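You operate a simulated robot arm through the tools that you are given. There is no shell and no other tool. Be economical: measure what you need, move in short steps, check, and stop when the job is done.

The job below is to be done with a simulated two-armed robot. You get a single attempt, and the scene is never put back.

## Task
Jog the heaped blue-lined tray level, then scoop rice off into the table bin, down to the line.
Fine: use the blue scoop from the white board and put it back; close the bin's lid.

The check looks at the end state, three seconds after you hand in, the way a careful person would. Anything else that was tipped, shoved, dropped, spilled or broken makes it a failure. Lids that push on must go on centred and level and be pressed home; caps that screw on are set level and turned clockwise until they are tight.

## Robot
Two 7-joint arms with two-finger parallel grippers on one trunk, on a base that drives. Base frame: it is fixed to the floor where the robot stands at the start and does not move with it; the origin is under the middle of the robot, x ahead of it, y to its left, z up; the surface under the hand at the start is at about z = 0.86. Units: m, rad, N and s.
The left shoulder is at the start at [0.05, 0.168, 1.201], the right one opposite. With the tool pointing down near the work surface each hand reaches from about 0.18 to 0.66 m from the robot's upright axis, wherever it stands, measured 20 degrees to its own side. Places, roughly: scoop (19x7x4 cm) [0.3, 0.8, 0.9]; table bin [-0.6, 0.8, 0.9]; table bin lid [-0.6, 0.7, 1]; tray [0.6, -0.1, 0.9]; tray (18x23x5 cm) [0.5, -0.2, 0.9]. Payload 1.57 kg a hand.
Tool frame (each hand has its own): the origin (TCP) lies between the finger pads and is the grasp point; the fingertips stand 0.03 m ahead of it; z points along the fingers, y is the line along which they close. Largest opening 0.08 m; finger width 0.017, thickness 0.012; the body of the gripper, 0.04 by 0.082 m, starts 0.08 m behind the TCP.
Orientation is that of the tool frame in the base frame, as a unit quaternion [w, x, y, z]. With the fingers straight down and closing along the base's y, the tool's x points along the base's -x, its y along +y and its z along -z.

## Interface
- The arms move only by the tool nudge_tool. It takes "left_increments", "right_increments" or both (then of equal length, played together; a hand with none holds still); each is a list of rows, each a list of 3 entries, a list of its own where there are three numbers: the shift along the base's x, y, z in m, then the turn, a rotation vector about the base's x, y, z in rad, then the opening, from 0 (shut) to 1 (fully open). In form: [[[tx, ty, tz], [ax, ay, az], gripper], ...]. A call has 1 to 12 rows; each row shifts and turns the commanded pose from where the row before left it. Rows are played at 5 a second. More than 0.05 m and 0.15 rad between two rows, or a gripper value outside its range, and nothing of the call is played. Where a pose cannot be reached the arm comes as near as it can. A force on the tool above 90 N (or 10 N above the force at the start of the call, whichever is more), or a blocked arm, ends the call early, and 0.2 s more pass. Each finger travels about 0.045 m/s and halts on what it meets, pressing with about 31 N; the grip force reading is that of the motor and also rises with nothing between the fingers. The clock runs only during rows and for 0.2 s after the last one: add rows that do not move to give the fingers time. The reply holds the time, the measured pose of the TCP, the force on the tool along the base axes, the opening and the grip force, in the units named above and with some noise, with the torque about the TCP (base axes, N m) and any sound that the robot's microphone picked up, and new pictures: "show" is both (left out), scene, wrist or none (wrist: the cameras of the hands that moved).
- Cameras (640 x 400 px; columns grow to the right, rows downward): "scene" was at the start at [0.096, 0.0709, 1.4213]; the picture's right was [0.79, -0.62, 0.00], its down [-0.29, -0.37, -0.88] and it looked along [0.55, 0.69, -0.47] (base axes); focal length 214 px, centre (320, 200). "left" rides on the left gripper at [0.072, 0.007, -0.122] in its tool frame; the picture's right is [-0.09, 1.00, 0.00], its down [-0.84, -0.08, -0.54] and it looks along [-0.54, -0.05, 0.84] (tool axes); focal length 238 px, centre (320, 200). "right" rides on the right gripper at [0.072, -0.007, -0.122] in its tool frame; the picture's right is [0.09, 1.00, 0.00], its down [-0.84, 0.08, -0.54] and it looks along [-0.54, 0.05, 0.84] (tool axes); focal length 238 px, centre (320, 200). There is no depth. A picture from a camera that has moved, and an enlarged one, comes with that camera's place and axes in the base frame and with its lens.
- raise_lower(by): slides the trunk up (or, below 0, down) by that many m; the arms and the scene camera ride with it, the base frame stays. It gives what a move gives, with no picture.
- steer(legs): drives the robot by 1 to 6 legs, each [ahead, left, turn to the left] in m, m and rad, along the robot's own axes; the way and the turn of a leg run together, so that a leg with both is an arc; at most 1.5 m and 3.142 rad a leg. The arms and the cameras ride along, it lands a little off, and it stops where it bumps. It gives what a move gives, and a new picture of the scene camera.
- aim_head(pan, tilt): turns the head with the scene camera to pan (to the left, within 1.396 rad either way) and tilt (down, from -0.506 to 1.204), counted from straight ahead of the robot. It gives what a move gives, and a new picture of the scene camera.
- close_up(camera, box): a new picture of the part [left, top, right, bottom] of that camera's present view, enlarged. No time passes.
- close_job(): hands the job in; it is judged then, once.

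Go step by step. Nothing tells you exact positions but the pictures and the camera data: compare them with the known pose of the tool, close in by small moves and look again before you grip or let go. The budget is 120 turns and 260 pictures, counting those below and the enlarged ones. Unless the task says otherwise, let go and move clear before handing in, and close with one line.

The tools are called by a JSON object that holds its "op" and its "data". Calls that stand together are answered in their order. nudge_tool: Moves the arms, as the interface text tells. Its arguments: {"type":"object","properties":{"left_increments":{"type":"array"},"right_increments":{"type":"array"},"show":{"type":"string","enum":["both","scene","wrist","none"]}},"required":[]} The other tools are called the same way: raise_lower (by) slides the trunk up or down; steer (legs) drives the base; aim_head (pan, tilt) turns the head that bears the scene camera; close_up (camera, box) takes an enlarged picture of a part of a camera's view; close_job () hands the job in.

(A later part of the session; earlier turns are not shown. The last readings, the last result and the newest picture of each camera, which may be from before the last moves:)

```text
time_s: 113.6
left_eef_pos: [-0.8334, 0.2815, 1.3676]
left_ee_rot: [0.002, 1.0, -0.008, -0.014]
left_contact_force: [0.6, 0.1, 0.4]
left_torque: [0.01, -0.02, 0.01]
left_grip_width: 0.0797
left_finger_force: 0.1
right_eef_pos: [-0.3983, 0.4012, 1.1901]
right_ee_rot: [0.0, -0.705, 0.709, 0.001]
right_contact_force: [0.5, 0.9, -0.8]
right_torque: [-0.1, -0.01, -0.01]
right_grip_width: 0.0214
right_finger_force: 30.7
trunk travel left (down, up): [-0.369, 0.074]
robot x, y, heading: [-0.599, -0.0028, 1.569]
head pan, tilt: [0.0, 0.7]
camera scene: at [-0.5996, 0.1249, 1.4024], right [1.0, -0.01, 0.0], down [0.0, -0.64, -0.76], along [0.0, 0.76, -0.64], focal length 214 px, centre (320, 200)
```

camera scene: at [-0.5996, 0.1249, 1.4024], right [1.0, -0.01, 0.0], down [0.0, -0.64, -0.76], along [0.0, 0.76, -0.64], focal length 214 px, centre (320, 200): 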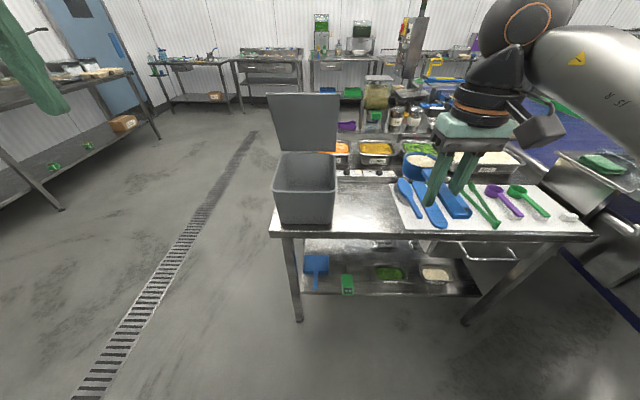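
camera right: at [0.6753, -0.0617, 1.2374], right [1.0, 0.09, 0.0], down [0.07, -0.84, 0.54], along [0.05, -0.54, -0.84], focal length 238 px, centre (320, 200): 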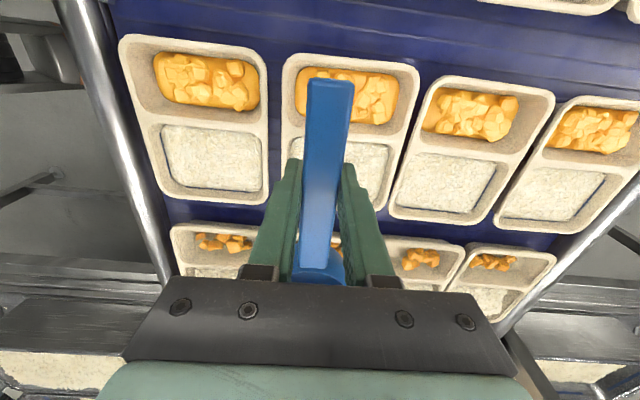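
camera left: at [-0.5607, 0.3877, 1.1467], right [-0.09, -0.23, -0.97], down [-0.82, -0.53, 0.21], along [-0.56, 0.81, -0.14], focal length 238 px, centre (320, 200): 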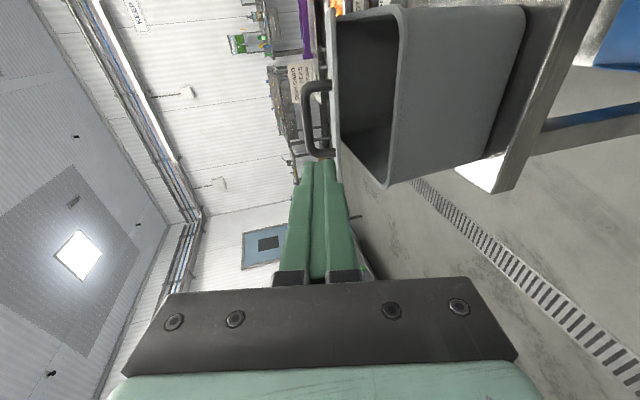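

Bin opening is centred at about (-0.645, 0.76). I drive closer and move the scoop over it, still level.

{"op": "steer", "data": {"legs": [[0.15, 0.1, 0]]}}

{"op": "nudge_tool", "data": {"right_increments": [[[-0.028, 0.0, 0.0], [0, 0, 0], 0], [[-0.028, 0.0, 0.0], [0, 0, 0], 0], [[-0.028, 0.02, 0.0], [0, 0, 0], 0], [[-0.028, 0.025, 0.0], [0, 0, 0], 0], [[-0.028, 0.03, 0.0], [0, 0, 0], 0], [[-0.028, 0.03, 0.0], [0, 0, 0], 0]], "show": "scene"}}

```text
time_s: 115.1
left_eef_pos: [-0.9323, 0.4303, 1.369]
left_ee_rot: [0.002, 1.0, -0.009, -0.014]
left_contact_force: [0.4, 0.0, 0.3]
left_torque: [-0.02, -0.02, 0.03]
left_grip_width: 0.0802
left_finger_force: 0.1
right_eef_pos: [-0.4979, 0.5495, 1.1905]
right_ee_rot: [0.0, -0.705, 0.71, 0.001]
right_contact_force: [0.8, -0.2, -1.7]
right_torque: [-0.12, -0.02, -0.01]
right_grip_width: 0.0215
right_finger_force: 31.1
trunk travel left (down, up): [-0.369, 0.074]
robot x, y, heading: [-0.7013, 0.1504, 1.562]
head pan, tilt: [0.0, 0.7]
camera scene: at [-0.6989, 0.2754, 1.4023], right [1.0, -0.01, 0.0], down [0.0, -0.64, -0.76], along [0.01, 0.76, -0.64], focal length 214 px, centre (320, 200)
```

scene: 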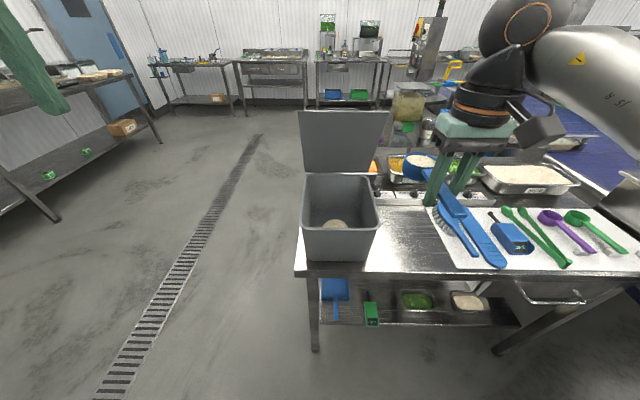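

```text
time_s: 116.5
left_eef_pos: [-0.934, 0.4308, 1.3676]
left_ee_rot: [0.003, 1.0, -0.009, -0.013]
left_contact_force: [-0.6, -0.5, -0.5]
left_torque: [-0.02, -0.04, 0.01]
left_grip_width: 0.0801
left_finger_force: 0.1
right_eef_pos: [-0.6665, 0.6561, 1.1874]
right_ee_rot: [0.0, -0.705, 0.709, 0.001]
right_contact_force: [0.1, -0.1, -0.4]
right_torque: [-0.07, -0.04, 0.01]
right_grip_width: 0.0213
right_finger_force: 30.5
trunk travel left (down, up): [-0.369, 0.074]
robot x, y, heading: [-0.6973, 0.1496, 1.565]
head pan, tilt: [0.0, 0.7]
camera scene: at [-0.6997, 0.2749, 1.4023], right [1.0, -0.01, 0.0], down [0.0, -0.64, -0.76], along [0.01, 0.76, -0.64], focal length 214 px, centre (320, 200)
```

scene: 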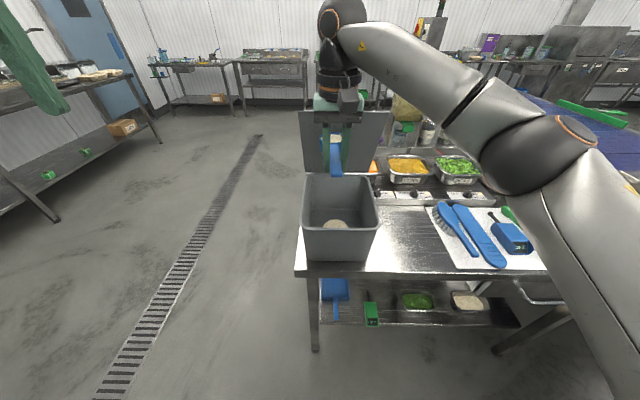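

The bowl is over the bin's middle. I lower slightly and roll it about its handle to pour.

{"op": "nudge_tool", "data": {"right_increments": [[[0, 0, -0.015], [0, 0, 0], 0], [[0, 0, -0.015], [0, 0.15, 0], 0], [[0, 0, 0], [0, 0.15, 0], 0], [[0, 0, 0], [0, 0.15, 0], 0], [[0, 0, 0], [0, 0.15, 0], 0], [[0, 0, 0], [0, 0.15, 0], 0], [[0, 0, 0], [0, 0.15, 0], 0], [[0, 0, 0], [0, 0.15, 0], 0], [[0, 0, 0], [0, 0.15, 0], 0], [[0, 0, 0], [0, 0.15, 0], 0], [[0, 0, 0], [0, 0.15, 0], 0]], "show": "scene"}}

{"op": "close_up", "data": {"camera": "scene", "box": [270, 100, 430, 240]}}

```text
time_s: 118.9
left_eef_pos: [-0.9323, 0.431, 1.3676]
left_ee_rot: [0.002, 1.0, -0.008, -0.014]
left_contact_force: [-0.3, -0.9, -0.2]
left_torque: [0.01, 0.0, -0.02]
left_grip_width: 0.0797
left_finger_force: 0.0
right_eef_pos: [-0.6649, 0.655, 1.1602]
right_ee_rot: [-0.484, -0.514, 0.519, 0.482]
right_contact_force: [0.8, 0.0, -0.9]
right_torque: [-0.09, -0.01, 0.02]
right_grip_width: 0.0215
right_finger_force: 30.5
trunk travel left (down, up): [-0.369, 0.074]
robot x, y, heading: [-0.7023, 0.15, 1.564]
head pan, tilt: [0.0, 0.7]
camera scene: at [-0.6985, 0.2748, 1.4024], right [1.0, -0.01, 0.0], down [0.0, -0.64, -0.76], along [0.01, 0.76, -0.64], focal length 214 px, centre (320, 200)
```

scene: 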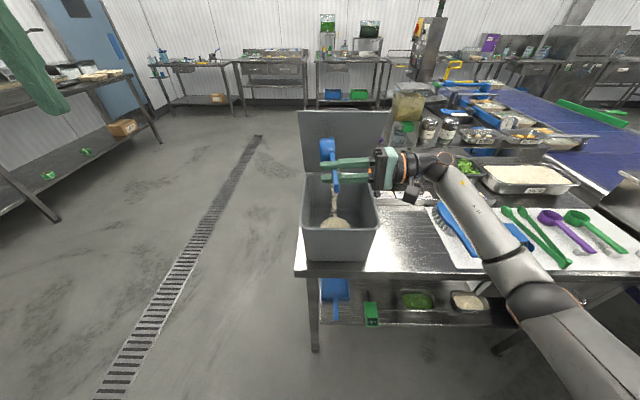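

```text
2.86 times, centred on (350, 170) of scene
camera zoom: at [-0.6985, 0.2748, 1.4024], right [1.0, -0.01, 0.0], down [0.0, -0.64, -0.76], along [0.01, 0.76, -0.64], focal length 613 px, centre (234, 286)
```

zoom: 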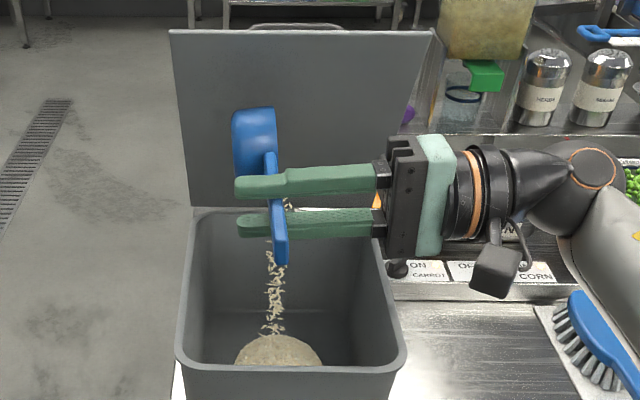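

Rice is pouring into the bin. I roll a bit more, wait for it to empty and check.

{"op": "nudge_tool", "data": {"right_increments": [[[0, 0, 0], [0, 0.15, 0], 0], [[0, 0, 0], [0, 0.15, 0], 0], [[0, 0, 0], [0, 0.1, 0], 0], [[0, 0, 0], [0, 0, 0], 0], [[0, 0, 0], [0, 0, 0], 0], [[0, 0, 0], [0, 0, 0], 0], [[0, 0, 0], [0, 0, 0], 0], [[0, 0, 0], [0, 0, 0], 0]], "show": "none"}}

{"op": "close_up", "data": {"camera": "scene", "box": [270, 100, 430, 240]}}

```text
time_s: 120.7
left_eef_pos: [-0.9319, 0.43, 1.3683]
left_ee_rot: [0.002, 1.0, -0.009, -0.015]
left_contact_force: [0.1, -0.3, 0.5]
left_torque: [0.03, 0.05, -0.02]
left_grip_width: 0.0798
left_finger_force: 0.2
right_eef_pos: [-0.6644, 0.655, 1.1585]
right_ee_rot: [0.577, 0.409, -0.414, -0.574]
right_contact_force: [0.2, 0.3, 0.0]
right_torque: [-0.01, -0.01, 0.02]
right_grip_width: 0.0214
right_finger_force: 31.3
trunk travel left (down, up): [-0.369, 0.074]
robot x, y, heading: [-0.6969, 0.1473, 1.561]
head pan, tilt: [0.0, 0.7]
```

```text
2.86 times, centred on (350, 170) of scene
camera zoom: at [-0.6986, 0.2747, 1.4024], right [1.0, -0.01, 0.0], down [0.0, -0.64, -0.76], along [0.01, 0.76, -0.64], focal length 613 px, centre (234, 286)
```

zoom: 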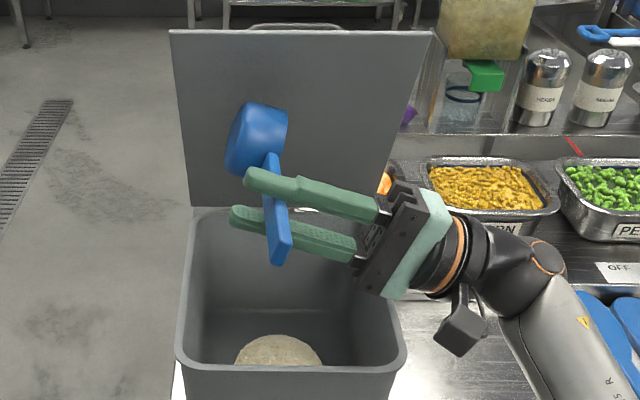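

The scoop is empty. I roll it back level over the bin and withdraw.

{"op": "nudge_tool", "data": {"right_increments": [[[0, 0, 0.0], [0, -0.15, 0], 0], [[0, 0, 0], [0, -0.15, 0], 0], [[0, 0, 0], [0, -0.15, 0], 0], [[0, 0, 0], [0, -0.15, 0], 0], [[0, 0, 0], [0, -0.15, 0], 0], [[0, 0, 0], [0, -0.15, 0], 0], [[0, 0, 0], [0, -0.15, 0], 0], [[0, 0, 0], [0, -0.15, 0], 0], [[0, 0, 0.01], [0, -0.15, 0], 0], [[0, 0, 0.01], [0, -0.15, 0], 0], [[0, 0, 0.01], [0, -0.15, 0], 0], [[0, 0, 0.0], [0, -0.15, 0], 0]], "show": "none"}}

{"op": "nudge_tool", "data": {"right_increments": [[[0, -0.03, 0.01], [0, -0.1, 0], 0], [[0.02, -0.04, 0.0], [0, 0, 0], 0], [[0.028, -0.03, 0.0], [0, 0, 0], 0], [[0.028, -0.02, 0.0], [0, 0, 0], 0], [[0.028, -0.01, 0.0], [0, 0, 0], 0], [[0.028, 0, 0.0], [0, 0, 0], 0]], "show": "scene"}}

{"op": "close_up", "data": {"camera": "scene", "box": [260, 120, 580, 320]}}

```text
time_s: 123.3
left_eef_pos: [-0.9321, 0.4296, 1.3687]
left_ee_rot: [0.002, 1.0, -0.009, -0.015]
left_contact_force: [0.2, -0.2, 0.3]
left_torque: [0.0, -0.03, -0.03]
left_grip_width: 0.0801
left_finger_force: 0.2
right_eef_pos: [-0.6658, 0.6552, 1.19]
right_ee_rot: [-0.033, -0.703, 0.709, 0.036]
right_contact_force: [0.4, 0.3, -0.5]
right_torque: [-0.01, -0.01, 0.0]
right_grip_width: 0.0209
right_finger_force: 31.2
trunk travel left (down, up): [-0.369, 0.074]
robot x, y, heading: [-0.7007, 0.1495, 1.565]
head pan, tilt: [0.0, 0.7]
```

```text
time_s: 124.7
left_eef_pos: [-0.9322, 0.4303, 1.3679]
left_ee_rot: [0.002, 1.0, -0.008, -0.013]
left_contact_force: [0.3, -0.9, -1.1]
left_torque: [-0.02, 0.04, -0.02]
left_grip_width: 0.0801
left_finger_force: 0.0
right_eef_pos: [-0.5319, 0.524, 1.1991]
right_ee_rot: [0.0, -0.704, 0.71, 0.001]
right_contact_force: [0.5, -0.2, -0.5]
right_torque: [-0.07, -0.01, -0.01]
right_grip_width: 0.0208
right_finger_force: 31.4
trunk travel left (down, up): [-0.369, 0.074]
robot x, y, heading: [-0.7006, 0.1539, 1.561]
head pan, tilt: [0.0, 0.7]
camera scene: at [-0.6978, 0.2745, 1.4024], right [1.0, -0.01, 0.0], down [0.0, -0.64, -0.77], along [0.0, 0.77, -0.64], focal length 214 px, centre (320, 200)
```

scene: 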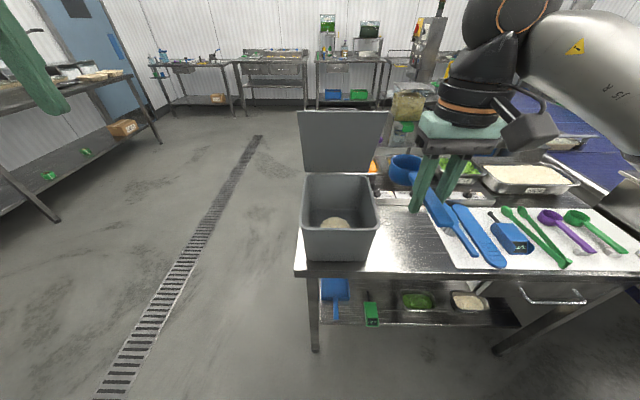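

```text
2.00 times, centred on (420, 220) of scene
camera zoom: at [-0.6978, 0.2745, 1.4024], right [1.0, -0.01, 0.0], down [0.0, -0.64, -0.77], along [0.0, 0.77, -0.64], focal length 429 px, centre (120, 160)
```

zoom: 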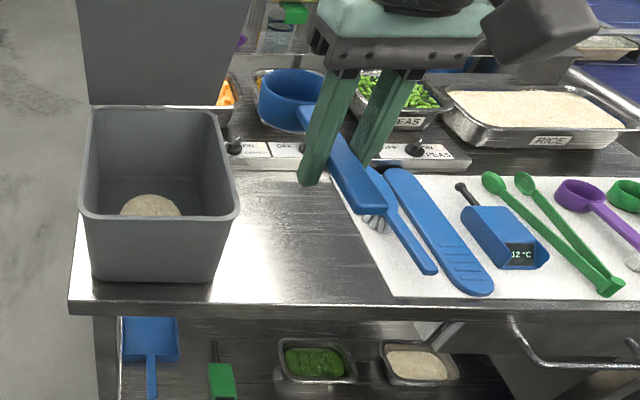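

No spill on the table. I return to the tray to verify the level before giving the scoop back.

{"op": "steer", "data": {"legs": [[-0.15, 0, 0], [0, -0.575, 0], [0, 0, -1.565], [0.25, 0, 0]]}}

{"op": "aim_head", "data": {"pan": -0.3, "tilt": 0.85}}

{"op": "close_up", "data": {"camera": "scene", "box": [260, 130, 404, 220]}}

```text
time_s: 136.4
left_eef_pos: [0.3943, 0.2364, 1.3685]
left_ee_rot: [0.007, -0.706, 0.708, 0.013]
left_contact_force: [0.5, 0.3, -0.8]
left_torque: [0.01, 0.02, -0.05]
left_grip_width: 0.0798
left_finger_force: 0.1
right_eef_pos: [0.495, -0.1607, 1.199]
right_ee_rot: [0.001, -0.004, 1.0, 0.001]
right_contact_force: [0.3, -0.4, -1.3]
right_torque: [-0.02, 0.07, 0.01]
right_grip_width: 0.0206
right_finger_force: 30.6
trunk travel left (down, up): [-0.369, 0.074]
robot x, y, heading: [0.1167, 0.0008, 0.009]
head pan, tilt: [0.0, 0.7]
camera scene: at [0.2432, 0.0001, 1.4023], right [0.01, -1.0, 0.0], down [-0.64, -0.01, -0.76], along [0.76, 0.01, -0.64], focal length 214 px, centre (320, 200)
```

scene: 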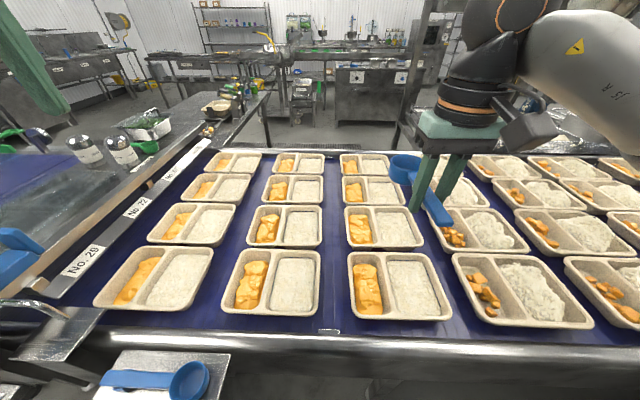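

```text
time_s: 137.2
left_eef_pos: [0.3946, 0.2368, 1.3683]
left_ee_rot: [0.009, -0.706, 0.708, 0.011]
left_contact_force: [0.0, -1.0, 0.8]
left_torque: [0.01, 0.0, 0.01]
left_grip_width: 0.08
left_finger_force: 0.2
right_eef_pos: [0.4953, -0.1604, 1.1998]
right_ee_rot: [0.001, -0.005, 1.0, 0.001]
right_contact_force: [0.0, -0.5, -0.9]
right_torque: [0.0, 0.04, -0.03]
right_grip_width: 0.021
right_finger_force: 30.7
trunk travel left (down, up): [-0.369, 0.074]
robot x, y, heading: [0.1156, -0.0003, 0.013]
head pan, tilt: [-0.3, 0.85]
camera scene: at [0.2324, -0.0231, 1.3902], right [-0.29, -0.96, 0.0], down [-0.72, 0.22, -0.66], along [0.63, -0.19, -0.75], focal length 214 px, centre (320, 200)
```

scene: 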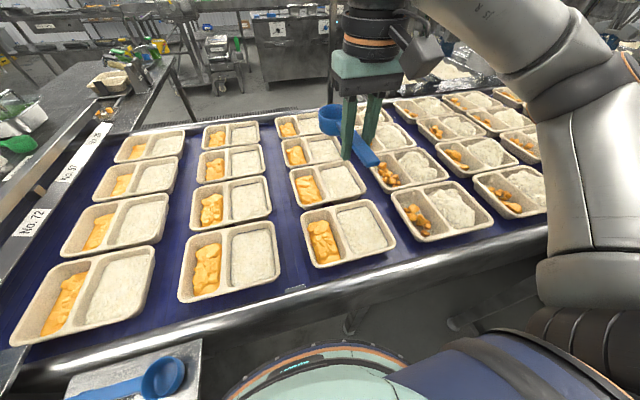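

```text
4.44 times, centred on (332, 175) of scene
camera zoom: at [0.2324, -0.0231, 1.3902], right [-0.29, -0.96, 0.0], down [-0.72, 0.22, -0.66], along [0.63, -0.19, -0.75], focal length 953 px, centre (267, 311)
```

zoom: 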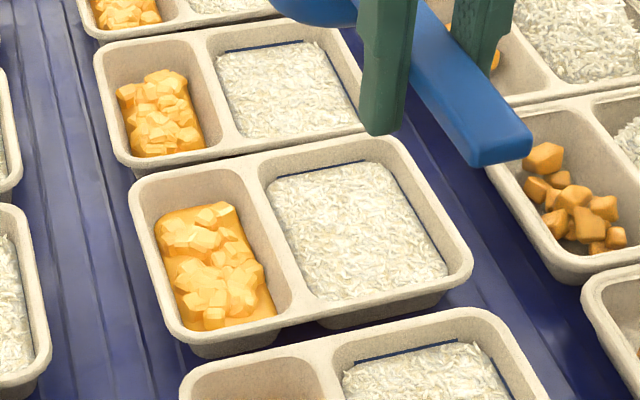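

{"op": "close_up", "data": {"camera": "scene", "box": [316, 160, 364, 190]}}

{"op": "close_up", "data": {"camera": "scene", "box": [330, 195, 394, 235]}}

{"op": "close_up", "data": {"camera": "scene", "box": [300, 133, 348, 163]}}

{"op": "close_up", "data": {"camera": "scene", "box": [225, 175, 273, 205]}}

```text
13.33 times, centred on (340, 175) of scene
camera zoom: at [0.2324, -0.0231, 1.3902], right [-0.29, -0.96, 0.0], down [-0.72, 0.22, -0.66], along [0.63, -0.19, -0.75], focal length 2860 px, centre (53, 533)
```

zoom: 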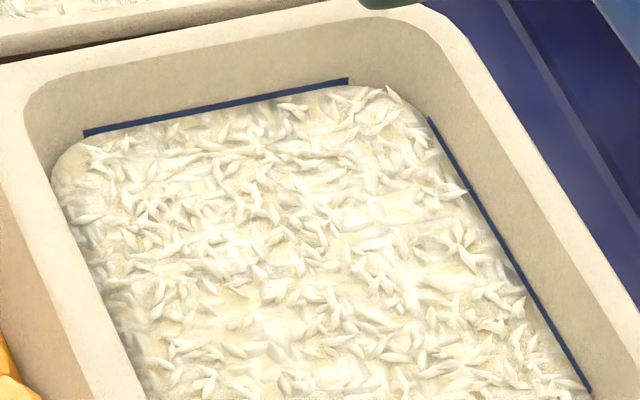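

```text
10.00 times, centred on (362, 215) of scene
camera zoom: at [0.2324, -0.0231, 1.3902], right [-0.29, -0.96, 0.0], down [-0.72, 0.22, -0.66], along [0.63, -0.19, -0.75], focal length 2145 px, centre (-100, 50)
```

zoom: 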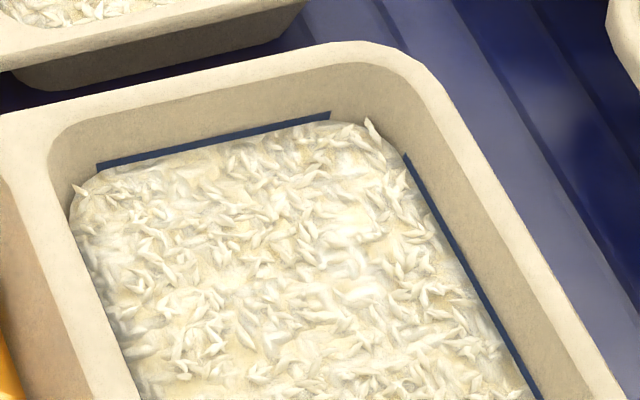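

```text
13.33 times, centred on (324, 148) of scene
camera zoom: at [0.2324, -0.0231, 1.3902], right [-0.29, -0.96, 0.0], down [-0.72, 0.22, -0.66], along [0.63, -0.19, -0.75], focal length 2860 px, centre (267, 893)
```

zoom: 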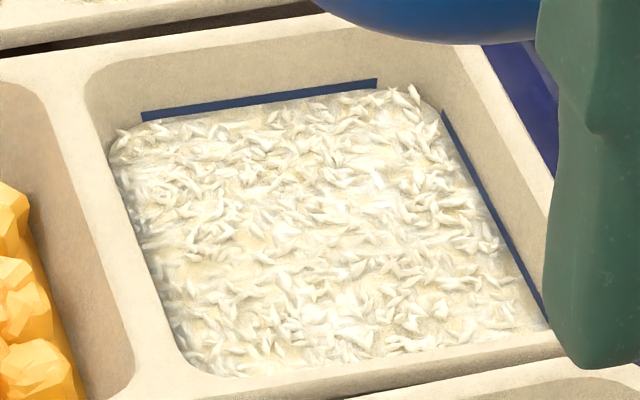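

```text
13.33 times, centred on (249, 190) of scene
camera zoom: at [0.2324, -0.0231, 1.3902], right [-0.29, -0.96, 0.0], down [-0.72, 0.22, -0.66], along [0.63, -0.19, -0.75], focal length 2860 px, centre (1267, 333)
```

zoom: 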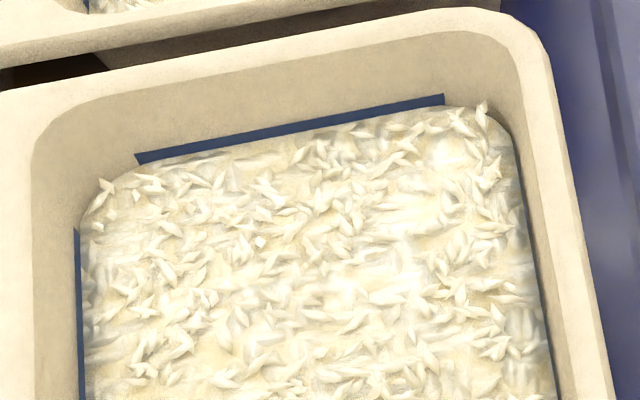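

The line is visible on every side of the jogged tray and the rice sits within the line's band, about level with its neighbours. I now take the scoop back to the white board.

{"op": "steer", "data": {"legs": [[-0.105, 0, 0], [0, 0, 1.565], [0.15, 0, 0]]}}

{"op": "aim_head", "data": {"pan": -0.2, "tilt": 0.8}}

{"op": "close_up", "data": {"camera": "scene", "box": [280, 140, 440, 240]}}

```text
time_s: 143.1
left_eef_pos: [-0.2196, 0.4289, 1.3683]
left_ee_rot: [0.003, 1.0, -0.009, -0.014]
left_contact_force: [-0.3, 0.3, 0.0]
left_torque: [-0.03, -0.04, 0.02]
left_grip_width: 0.08
left_finger_force: 0.1
right_eef_pos: [0.18, 0.5228, 1.2005]
right_ee_rot: [-0.001, -0.704, 0.71, 0.002]
right_contact_force: [0.2, 0.1, -0.5]
right_torque: [-0.09, 0.0, -0.01]
right_grip_width: 0.0211
right_finger_force: 30.8
trunk travel left (down, up): [-0.369, 0.074]
robot x, y, heading: [0.0177, 0.1498, 1.565]
head pan, tilt: [-0.3, 0.85]
camera scene: at [0.0373, 0.2628, 1.39], right [0.95, -0.3, 0.0], down [-0.23, -0.72, -0.66], along [0.2, 0.63, -0.75], focal length 214 px, centre (320, 200)
```

scene: 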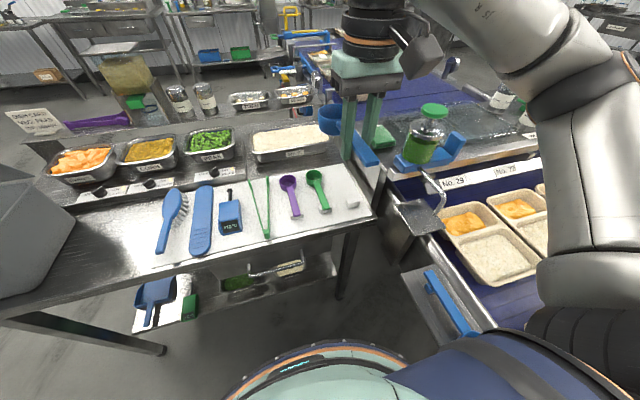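

```text
time_s: 143.8
left_eef_pos: [-0.2196, 0.4275, 1.3676]
left_ee_rot: [0.001, 1.0, -0.008, -0.013]
left_contact_force: [0.4, -1.0, 0.8]
left_torque: [-0.01, -0.01, 0.01]
left_grip_width: 0.0801
left_finger_force: 0.0
right_eef_pos: [0.1797, 0.522, 1.199]
right_ee_rot: [0.001, -0.704, 0.71, 0.001]
right_contact_force: [0.0, 0.7, -1.0]
right_torque: [-0.01, 0.03, 0.02]
right_grip_width: 0.0208
right_finger_force: 31.1
trunk travel left (down, up): [-0.369, 0.074]
robot x, y, heading: [0.0135, 0.1498, 1.563]
head pan, tilt: [-0.201, 0.799]
camera scene: at [0.0304, 0.2661, 1.3941], right [0.98, -0.21, 0.0], down [-0.15, -0.7, -0.7], along [0.14, 0.68, -0.72], focal length 214 px, centre (320, 200)
```

scene: 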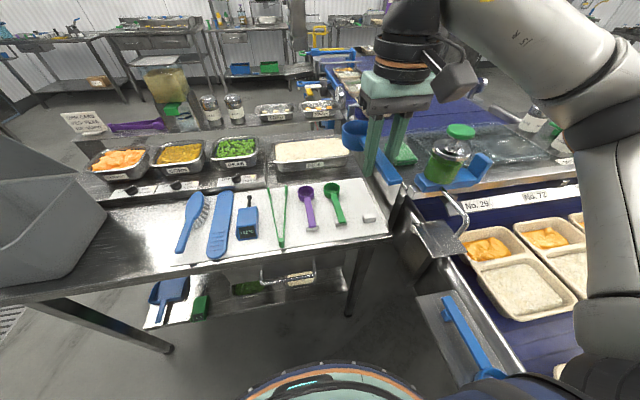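

```text
4.00 times, centred on (360, 190) of scene
camera zoom: at [0.0304, 0.2661, 1.3941], right [0.98, -0.21, 0.0], down [-0.15, -0.7, -0.7], along [0.14, 0.68, -0.72], focal length 858 px, centre (160, 240)
```

zoom: 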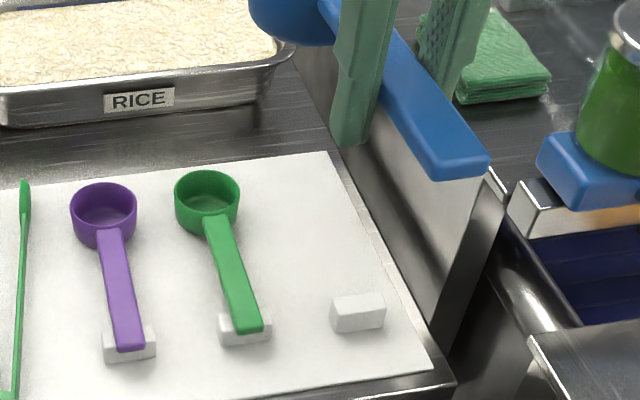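

I move above the scoop's resting place, matching the recorded grip pose.

{"op": "nudge_tool", "data": {"right_increments": [[[0.0235, 0.04, 0], [0, 0, 0.016], 0], [[0.0235, 0.04, 0], [0, 0, 0], 0], [[0.0235, 0.04, 0], [0, 0, 0], 0], [[0.0235, 0.03, -0.03], [0, 0, 0], 0], [[0.0, 0.022, -0.04], [0, 0, 0], 0], [[0.0, 0.0, -0.045], [0, 0, 0], 0], [[0.0, 0.0, -0.045], [0, 0, 0], 0], [[0.0, 0.0, -0.045], [0, 0, 0], 0], [[0.0, 0.0, -0.045], [0, 0, 0], 0]], "show": "none"}}

{"op": "close_up", "data": {"camera": "scene", "box": [310, 150, 406, 218]}}

{"op": "close_up", "data": {"camera": "right", "box": [200, 20, 440, 230]}}

```text
time_s: 145.8
left_eef_pos: [-0.2189, 0.4284, 1.3701]
left_ee_rot: [0.001, 1.0, -0.008, -0.014]
left_contact_force: [-0.3, -0.3, 0.2]
left_torque: [0.04, 0.02, 0.04]
left_grip_width: 0.0801
left_finger_force: 0.0
right_eef_pos: [0.274, 0.6959, 0.9494]
right_ee_rot: [0.0, 0.709, -0.705, -0.001]
right_contact_force: [-1.1, -1.0, -0.6]
right_torque: [-0.03, -0.02, -0.01]
right_grip_width: 0.0208
right_finger_force: 31.5
trunk travel left (down, up): [-0.369, 0.074]
robot x, y, heading: [0.0157, 0.1439, 1.563]
head pan, tilt: [-0.201, 0.799]
```

```text
5.88 times, centred on (358, 184) of scene
camera zoom: at [0.0305, 0.2667, 1.3941], right [0.98, -0.21, 0.0], down [-0.15, -0.7, -0.7], along [0.14, 0.68, -0.72], focal length 1262 px, centre (96, 294)
```

zoom: 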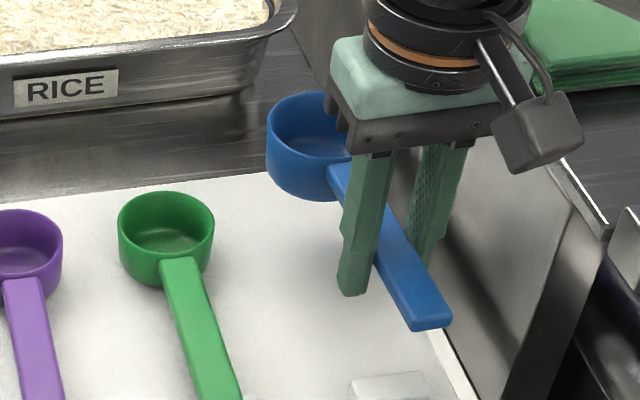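

```text
1.90 times, centred on (320, 125) of right
camera zoom: at [0.2823, 0.623, 1.071], right [-1.0, -0.1, 0.0], down [-0.08, 0.84, 0.54], along [-0.06, 0.54, -0.84], focal length 454 px, centre (320, 343)
```

zoom: 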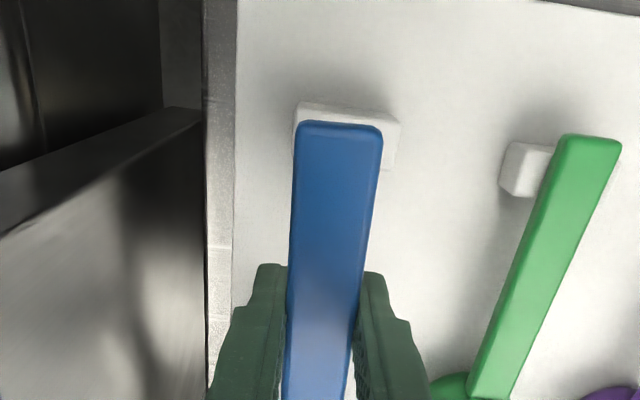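

{"op": "nudge_tool", "data": {"right_increments": [[[0, 0, -0.015], [0, 0, 0], 0], [[0, 0, -0.015], [0, 0, 0], 0], [[0, 0, -0.012], [0, 0, 0], 0], [[0, 0, -0.008], [0, 0, 0], 0]], "show": "none"}}

{"op": "close_up", "data": {"camera": "scene", "box": [310, 160, 406, 228]}}

{"op": "close_up", "data": {"camera": "right", "box": [200, 20, 440, 230]}}

```text
time_s: 146.8
left_eef_pos: [-0.2199, 0.4273, 1.3694]
left_ee_rot: [0.002, 1.0, -0.008, -0.014]
left_contact_force: [0.1, -1.4, 0.8]
left_torque: [-0.01, 0.01, -0.02]
left_grip_width: 0.0803
left_finger_force: 0.1
right_eef_pos: [0.2743, 0.695, 0.8999]
right_ee_rot: [0.001, 0.71, -0.704, -0.001]
right_contact_force: [0.4, -1.0, -0.3]
right_torque: [-0.07, -0.01, -0.02]
right_grip_width: 0.0211
right_finger_force: 30.8
trunk travel left (down, up): [-0.369, 0.074]
robot x, y, heading: [0.0138, 0.1467, 1.561]
head pan, tilt: [-0.201, 0.799]
```

```text
5.88 times, centred on (358, 194) of scene
camera zoom: at [0.0304, 0.2663, 1.3941], right [0.98, -0.21, 0.0], down [-0.15, -0.7, -0.7], along [0.14, 0.68, -0.72], focal length 1262 px, centre (96, 235)
```

zoom: 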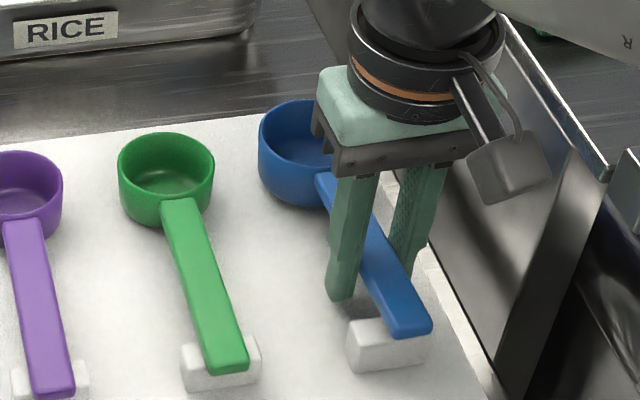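

```text
1.90 times, centred on (320, 125) of right
camera zoom: at [0.282, 0.6219, 1.0215], right [-0.99, -0.1, 0.0], down [-0.08, 0.83, 0.54], along [-0.06, 0.54, -0.84], focal length 454 px, centre (320, 343)
```

zoom: 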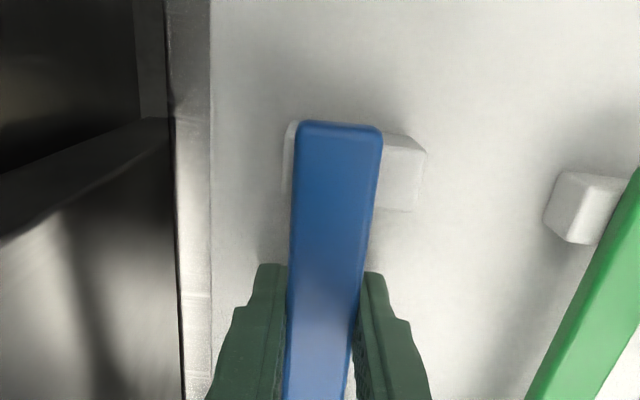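

{"op": "nudge_tool", "data": {"right_increments": [[[-0.004, 0.001, -0.002], [0, 0, 0], 0], [[0, 0, -0.004], [0, 0, 0], 0], [[0, 0, 0], [0, 0, 0], 0]], "show": "none"}}

{"op": "close_up", "data": {"camera": "right", "box": [200, 20, 440, 230]}}

```text
time_s: 147.6
left_eef_pos: [-0.219, 0.4276, 1.3695]
left_ee_rot: [0.002, 1.0, -0.009, -0.014]
left_contact_force: [-0.3, 0.3, 0.3]
left_torque: [-0.01, 0.01, -0.02]
left_grip_width: 0.0799
left_finger_force: 0.0
right_eef_pos: [0.2708, 0.6954, 0.8966]
right_ee_rot: [-0.001, 0.71, -0.704, -0.003]
right_contact_force: [0.4, 0.3, 10.1]
right_torque: [0.77, 0.16, -0.01]
right_grip_width: 0.0211
right_finger_force: 31.4
trunk travel left (down, up): [-0.369, 0.074]
robot x, y, heading: [0.0132, 0.1522, 1.563]
head pan, tilt: [-0.201, 0.799]
```

```text
1.90 times, centred on (320, 125) of right
camera zoom: at [0.2779, 0.6226, 1.0172], right [-0.99, -0.1, 0.0], down [-0.08, 0.83, 0.55], along [-0.06, 0.54, -0.84], focal length 454 px, centre (320, 343)
```

zoom: 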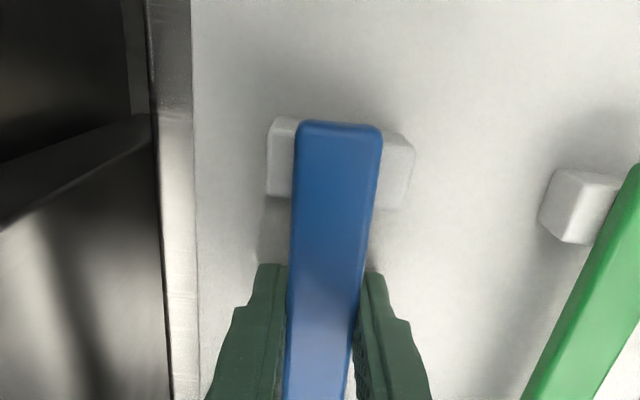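

Resting with light contact and centred on its rest. I release and lift clear.

{"op": "nudge_tool", "data": {"right_increments": [[[0, 0, 0.001], [0, 0, 0], 0.35], [[0, 0, 0], [0, 0, 0], 0.5], [[0, 0, 0], [0, 0, 0], 0.5], [[0, 0, 0.02], [0, 0, 0], 0.5], [[0, 0, 0.04], [0, 0, 0], 0.5], [[0, 0, 0.04], [0, 0, 0], 0.5], [[0, -0.03, 0.04], [0, 0, 0], 0.7], [[0, -0.04, 0.03], [0, 0, 0], 1], [[0, -0.04, 0.03], [0, 0, 0], 1], [[0, -0.04, 0.03], [0, 0, 0], 1]], "show": "scene"}}

{"op": "close_up", "data": {"camera": "scene", "box": [300, 150, 412, 220]}}

```text
time_s: 149.8
left_eef_pos: [-0.2195, 0.4271, 1.3688]
left_ee_rot: [0.002, 1.0, -0.009, -0.015]
left_contact_force: [-0.3, 1.4, 0.4]
left_torque: [0.0, 0.0, -0.03]
left_grip_width: 0.0804
left_finger_force: 0.1
right_eef_pos: [0.2695, 0.5468, 1.1259]
right_ee_rot: [0.0, 0.71, -0.704, -0.002]
right_contact_force: [0.2, 0.1, -0.4]
right_torque: [0.03, -0.01, 0.02]
right_grip_width: 0.08
right_finger_force: 0.1
trunk travel left (down, up): [-0.369, 0.074]
robot x, y, heading: [0.0154, 0.1492, 1.564]
head pan, tilt: [-0.201, 0.799]
camera scene: at [0.0302, 0.2654, 1.3942], right [0.98, -0.21, 0.0], down [-0.15, -0.7, -0.7], along [0.14, 0.68, -0.72], focal length 214 px, centre (320, 200)
```

scene: 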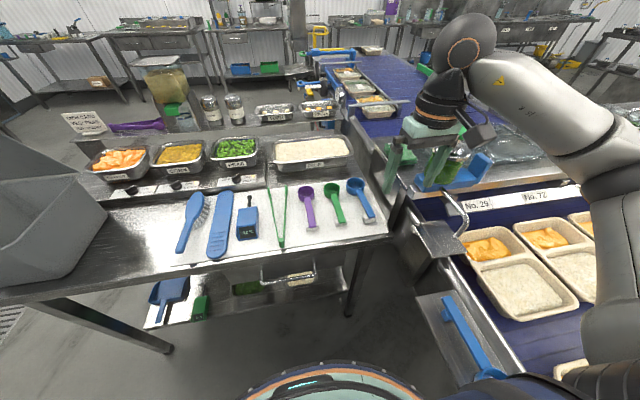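

```text
5.71 times, centred on (356, 185) of scene
camera zoom: at [0.0302, 0.2654, 1.3942], right [0.98, -0.21, 0.0], down [-0.15, -0.7, -0.7], along [0.14, 0.68, -0.72], focal length 1226 px, centre (114, 286)
```

zoom: 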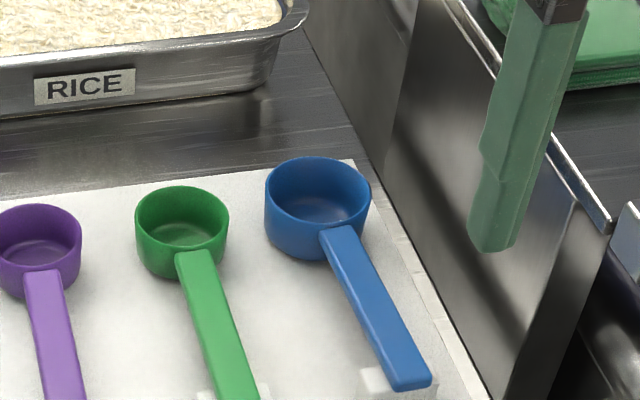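

{"op": "close_up", "data": {"camera": "scene", "box": [310, 170, 406, 230]}}

```text
6.67 times, centred on (358, 200) of scene
camera zoom: at [0.0302, 0.2654, 1.3942], right [0.98, -0.21, 0.0], down [-0.15, -0.7, -0.7], along [0.14, 0.68, -0.72], focal length 1430 px, centre (67, 200)
```

zoom: 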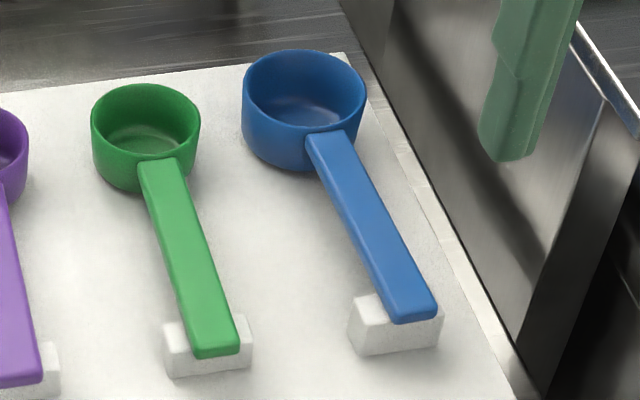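

The scoop rests on its block again. For the lid (about 70° open), I'll hook closed right fingers over its top edge beside the handle and pull it forward and down. First I raise and tilt the right hand, then drive over.

{"op": "nudge_tool", "data": {"right_increments": [[[0, -0.015, 0.033], [0.133, 0, 0], 0.5], [[0, -0.015, 0.033], [0.133, 0, 0], 0.2], [[0, -0.015, 0.033], [0.133, 0, 0], 0], [[0, -0.01, 0.033], [0.133, 0, 0], 0], [[0, -0.01, 0.033], [0.133, 0, 0], 0], [[0, -0.01, 0.033], [0.133, 0, 0], 0]], "show": "none"}}

{"op": "steer", "data": {"legs": [[-0.05, 0, 0], [0, 0.735, 0]]}}

{"op": "aim_head", "data": {"pan": -0.1, "tilt": 0.5}}

```text
time_s: 151.2
left_eef_pos: [-0.2194, 0.4272, 1.3688]
left_ee_rot: [0.002, 1.0, -0.008, -0.014]
left_contact_force: [0.0, 0.6, -0.1]
left_torque: [0.03, 0.02, 0.01]
left_grip_width: 0.0799
left_finger_force: 0.1
right_eef_pos: [0.2698, 0.4699, 1.3241]
right_ee_rot: [-0.276, 0.654, -0.648, -0.276]
right_contact_force: [-0.8, -0.9, -0.6]
right_torque: [0.01, 0.0, -0.02]
right_grip_width: 0.0
right_finger_force: 21.5
trunk travel left (down, up): [-0.369, 0.074]
robot x, y, heading: [0.012, 0.1483, 1.566]
head pan, tilt: [-0.201, 0.799]
```

```text
time_s: 158.6
left_eef_pos: [-0.956, 0.3825, 1.3679]
left_ee_rot: [0.001, 1.0, -0.009, -0.014]
left_contact_force: [0.1, 0.2, 0.6]
left_torque: [-0.01, -0.02, 0.0]
left_grip_width: 0.08
left_finger_force: 0.1
right_eef_pos: [-0.4678, 0.4257, 1.3244]
right_ee_rot: [-0.276, 0.654, -0.648, -0.274]
right_contact_force: [-0.7, -0.2, 0.2]
right_torque: [-0.06, -0.03, 0.02]
right_grip_width: 0.0
right_finger_force: 21.3
trunk travel left (down, up): [-0.369, 0.074]
robot x, y, heading: [-0.7218, 0.1054, 1.564]
head pan, tilt: [-0.201, 0.799]
camera scene: at [-0.7063, 0.2212, 1.3942], right [0.98, -0.21, 0.0], down [-0.15, -0.7, -0.7], along [0.14, 0.68, -0.72], focal length 214 px, centre (320, 200)
```

scene: 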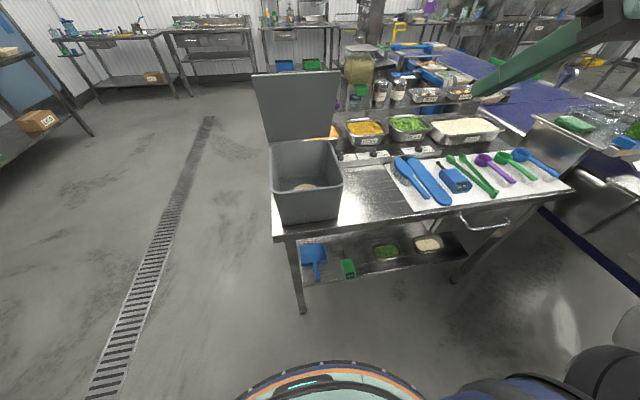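

```text
time_s: 159.3
left_eef_pos: [-0.9557, 0.3831, 1.3687]
left_ee_rot: [0.002, 1.0, -0.008, -0.014]
left_contact_force: [0.2, -0.8, -0.1]
left_torque: [-0.03, 0.02, 0.01]
left_grip_width: 0.0801
left_finger_force: 0.1
right_eef_pos: [-0.4658, 0.4252, 1.3237]
right_ee_rot: [-0.276, 0.654, -0.648, -0.275]
right_contact_force: [-0.8, -0.3, -0.5]
right_torque: [-0.03, 0.01, -0.01]
right_grip_width: 0.0
right_finger_force: 21.0
trunk travel left (down, up): [-0.369, 0.074]
robot x, y, heading: [-0.7225, 0.0995, 1.565]
head pan, tilt: [-0.099, 0.499]
camera scene: at [-0.7131, 0.2327, 1.42], right [0.99, -0.11, 0.0], down [-0.05, -0.48, -0.88], along [0.09, 0.87, -0.48], focal length 214 px, centre (320, 200)
```

scene: 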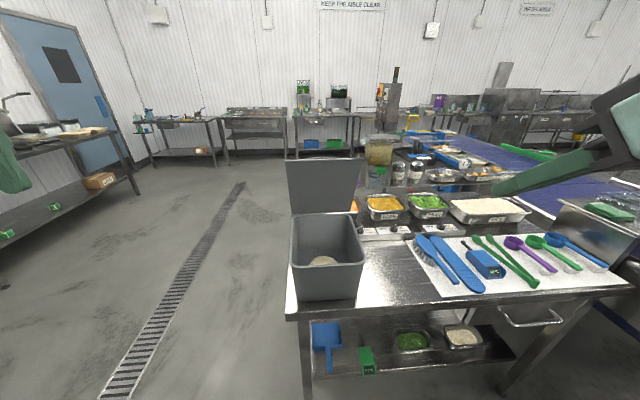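

The lid's top edge is at about y 0.79, z 1.24. I drive 0.13 m ahead and reach over it beside the handle.

{"op": "steer", "data": {"legs": [[0.13, 0, 0]]}}

{"op": "nudge_tool", "data": {"right_increments": [[[-0.018, 0.04, 0.0], [0, 0, 0], 0], [[-0.018, 0.04, 0.0], [0, 0, 0], 0], [[-0.018, 0.04, 0.0], [0, 0, 0], 0], [[-0.018, 0.04, 0.0], [0, 0, 0], 0], [[-0.018, 0.04, 0.0], [0, 0, 0], 0], [[-0.014, 0.04, 0.0], [0, 0, 0], 0]], "show": "both"}}

{"op": "close_up", "data": {"camera": "scene", "box": [250, 80, 450, 240]}}

```text
time_s: 160.6
left_eef_pos: [-0.9548, 0.5133, 1.3687]
left_ee_rot: [0.001, 1.0, -0.009, -0.014]
left_contact_force: [0.2, -0.3, -0.1]
left_torque: [-0.06, 0.03, -0.01]
left_grip_width: 0.0799
left_finger_force: 0.0
right_eef_pos: [-0.4654, 0.554, 1.325]
right_ee_rot: [-0.275, 0.654, -0.649, -0.275]
right_contact_force: [-0.8, 0.1, -0.3]
right_torque: [0.01, 0.02, 0.0]
right_grip_width: 0.0001
right_finger_force: 21.7
trunk travel left (down, up): [-0.369, 0.074]
robot x, y, heading: [-0.7252, 0.2309, 1.563]
head pan, tilt: [-0.099, 0.499]
camera scene: at [-0.7121, 0.3626, 1.42], right [0.99, -0.11, 0.0], down [-0.05, -0.48, -0.88], along [0.09, 0.87, -0.48], focal length 214 px, centre (320, 200)
```

scene: 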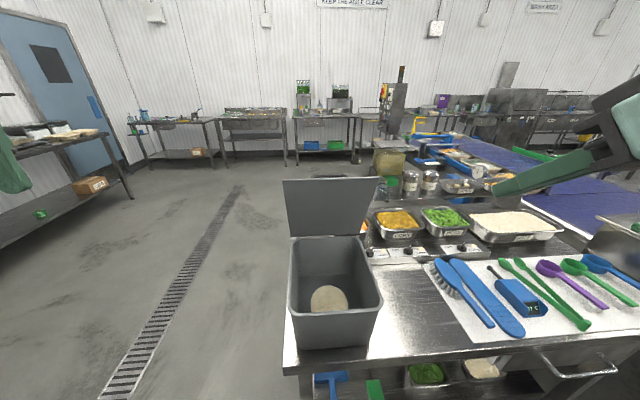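

```text
time_s: 162.0
left_eef_pos: [-0.9551, 0.5106, 1.369]
left_ee_rot: [0.002, 1.0, -0.008, -0.013]
left_contact_force: [-0.3, 0.5, -0.6]
left_torque: [-0.02, -0.02, -0.01]
left_grip_width: 0.0799
left_finger_force: 0.0
right_eef_pos: [-0.5704, 0.7957, 1.3248]
right_ee_rot: [-0.276, 0.654, -0.648, -0.275]
right_contact_force: [-0.1, -0.2, 0.3]
right_torque: [-0.01, -0.01, -0.01]
right_grip_width: 0.0
right_finger_force: 21.3
trunk travel left (down, up): [-0.369, 0.074]
robot x, y, heading: [-0.7206, 0.231, 1.566]
head pan, tilt: [-0.099, 0.499]
camera scene: at [-0.7127, 0.3621, 1.42], right [0.99, -0.11, 0.0], down [-0.05, -0.48, -0.88], along [0.09, 0.87, -0.48], focal length 214 px, centre (320, 200)
camera right: at [-0.5628, 0.657, 1.3582], right [-0.99, -0.07, -0.07], down [-0.08, 0.19, 0.98], along [-0.06, 0.98, -0.2], focal length 238 px, centre (320, 200)
```

scene: 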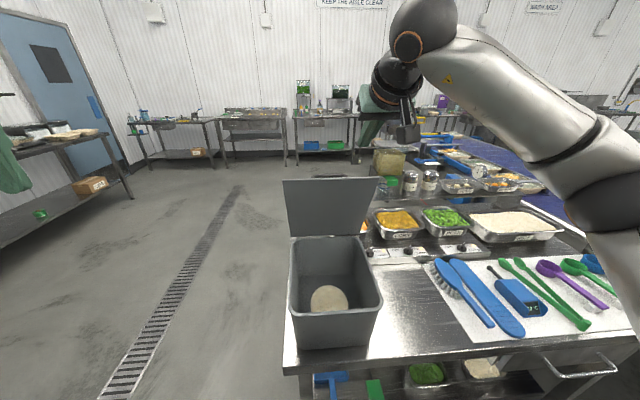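
right: 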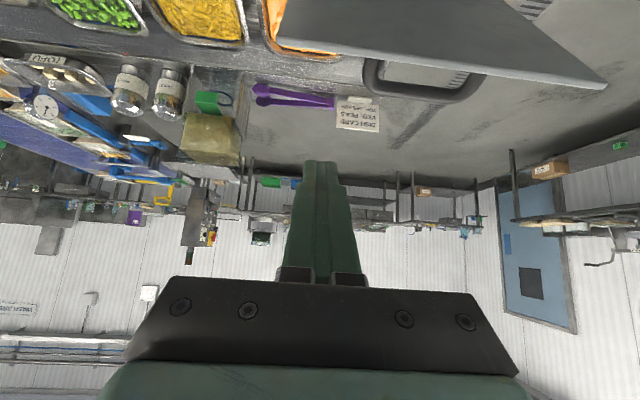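

```text
2.50 times, centred on (350, 160) of scene
camera zoom: at [-0.7127, 0.3621, 1.42], right [0.99, -0.11, 0.0], down [-0.05, -0.48, -0.88], along [0.09, 0.87, -0.48], focal length 536 px, centre (245, 300)
```

zoom: 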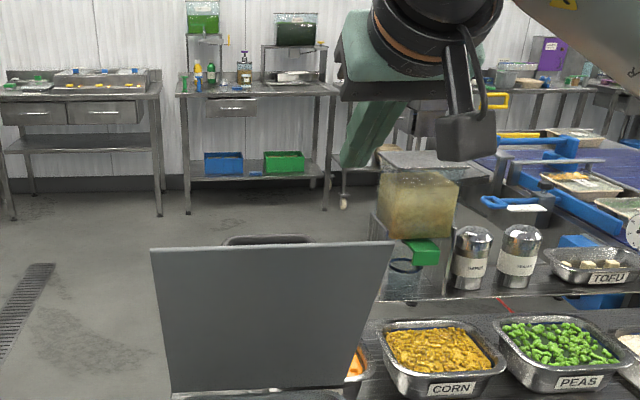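

{"op": "nudge_tool", "data": {"right_increments": [[[0, 0.028, 0.0], [0, 0, 0], 0], [[0, 0.0, -0.03], [0, 0, 0], 0], [[0, 0.0, -0.03], [0, 0, 0], 0], [[0, 0.0, -0.028], [0, 0, 0], 0]], "show": "wrist"}}

{"op": "close_up", "data": {"camera": "scene", "box": [250, 100, 450, 240]}}

```text
time_s: 163.0
left_eef_pos: [-0.954, 0.5115, 1.3675]
left_ee_rot: [0.002, 1.0, -0.009, -0.014]
left_contact_force: [-0.5, 0.0, -0.2]
left_torque: [0.0, 0.03, -0.01]
left_grip_width: 0.08
left_finger_force: 0.0
right_eef_pos: [-0.5694, 0.8227, 1.2361]
right_ee_rot: [-0.276, 0.654, -0.648, -0.275]
right_contact_force: [0.1, -0.1, -0.7]
right_torque: [0.0, 0.0, -0.01]
right_grip_width: 0.0
right_finger_force: 21.4
trunk travel left (down, up): [-0.369, 0.074]
robot x, y, heading: [-0.7242, 0.2306, 1.564]
head pan, tilt: [-0.099, 0.499]
camera right: at [-0.5618, 0.6839, 1.2692], right [-1.0, -0.07, -0.07], down [-0.08, 0.19, 0.98], along [-0.06, 0.98, -0.2], focal length 238 px, centre (320, 200)
```

right: 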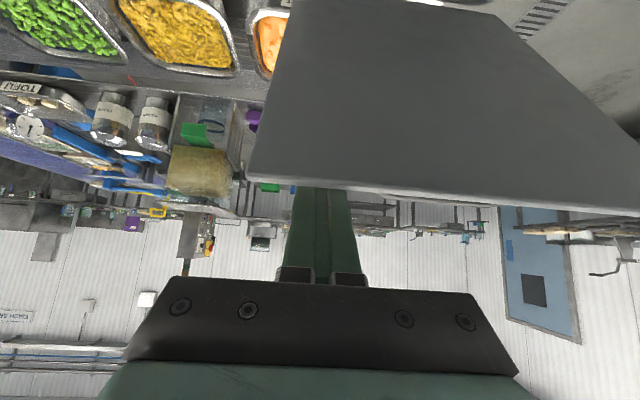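

```text
2.86 times, centred on (350, 170) of scene
camera zoom: at [-0.7118, 0.3616, 1.4201], right [0.99, -0.11, 0.0], down [-0.05, -0.48, -0.88], along [0.09, 0.87, -0.48], focal length 613 px, centre (234, 286)
```

zoom: 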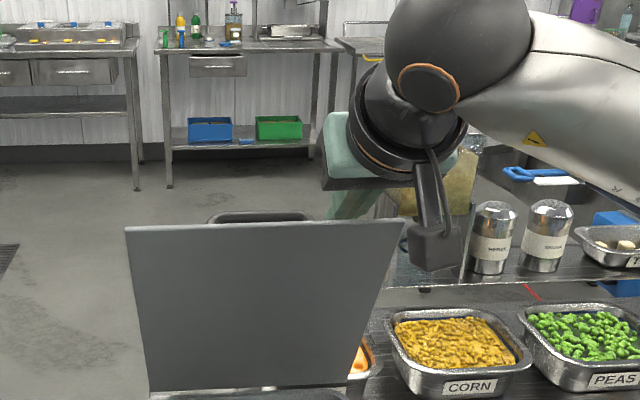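

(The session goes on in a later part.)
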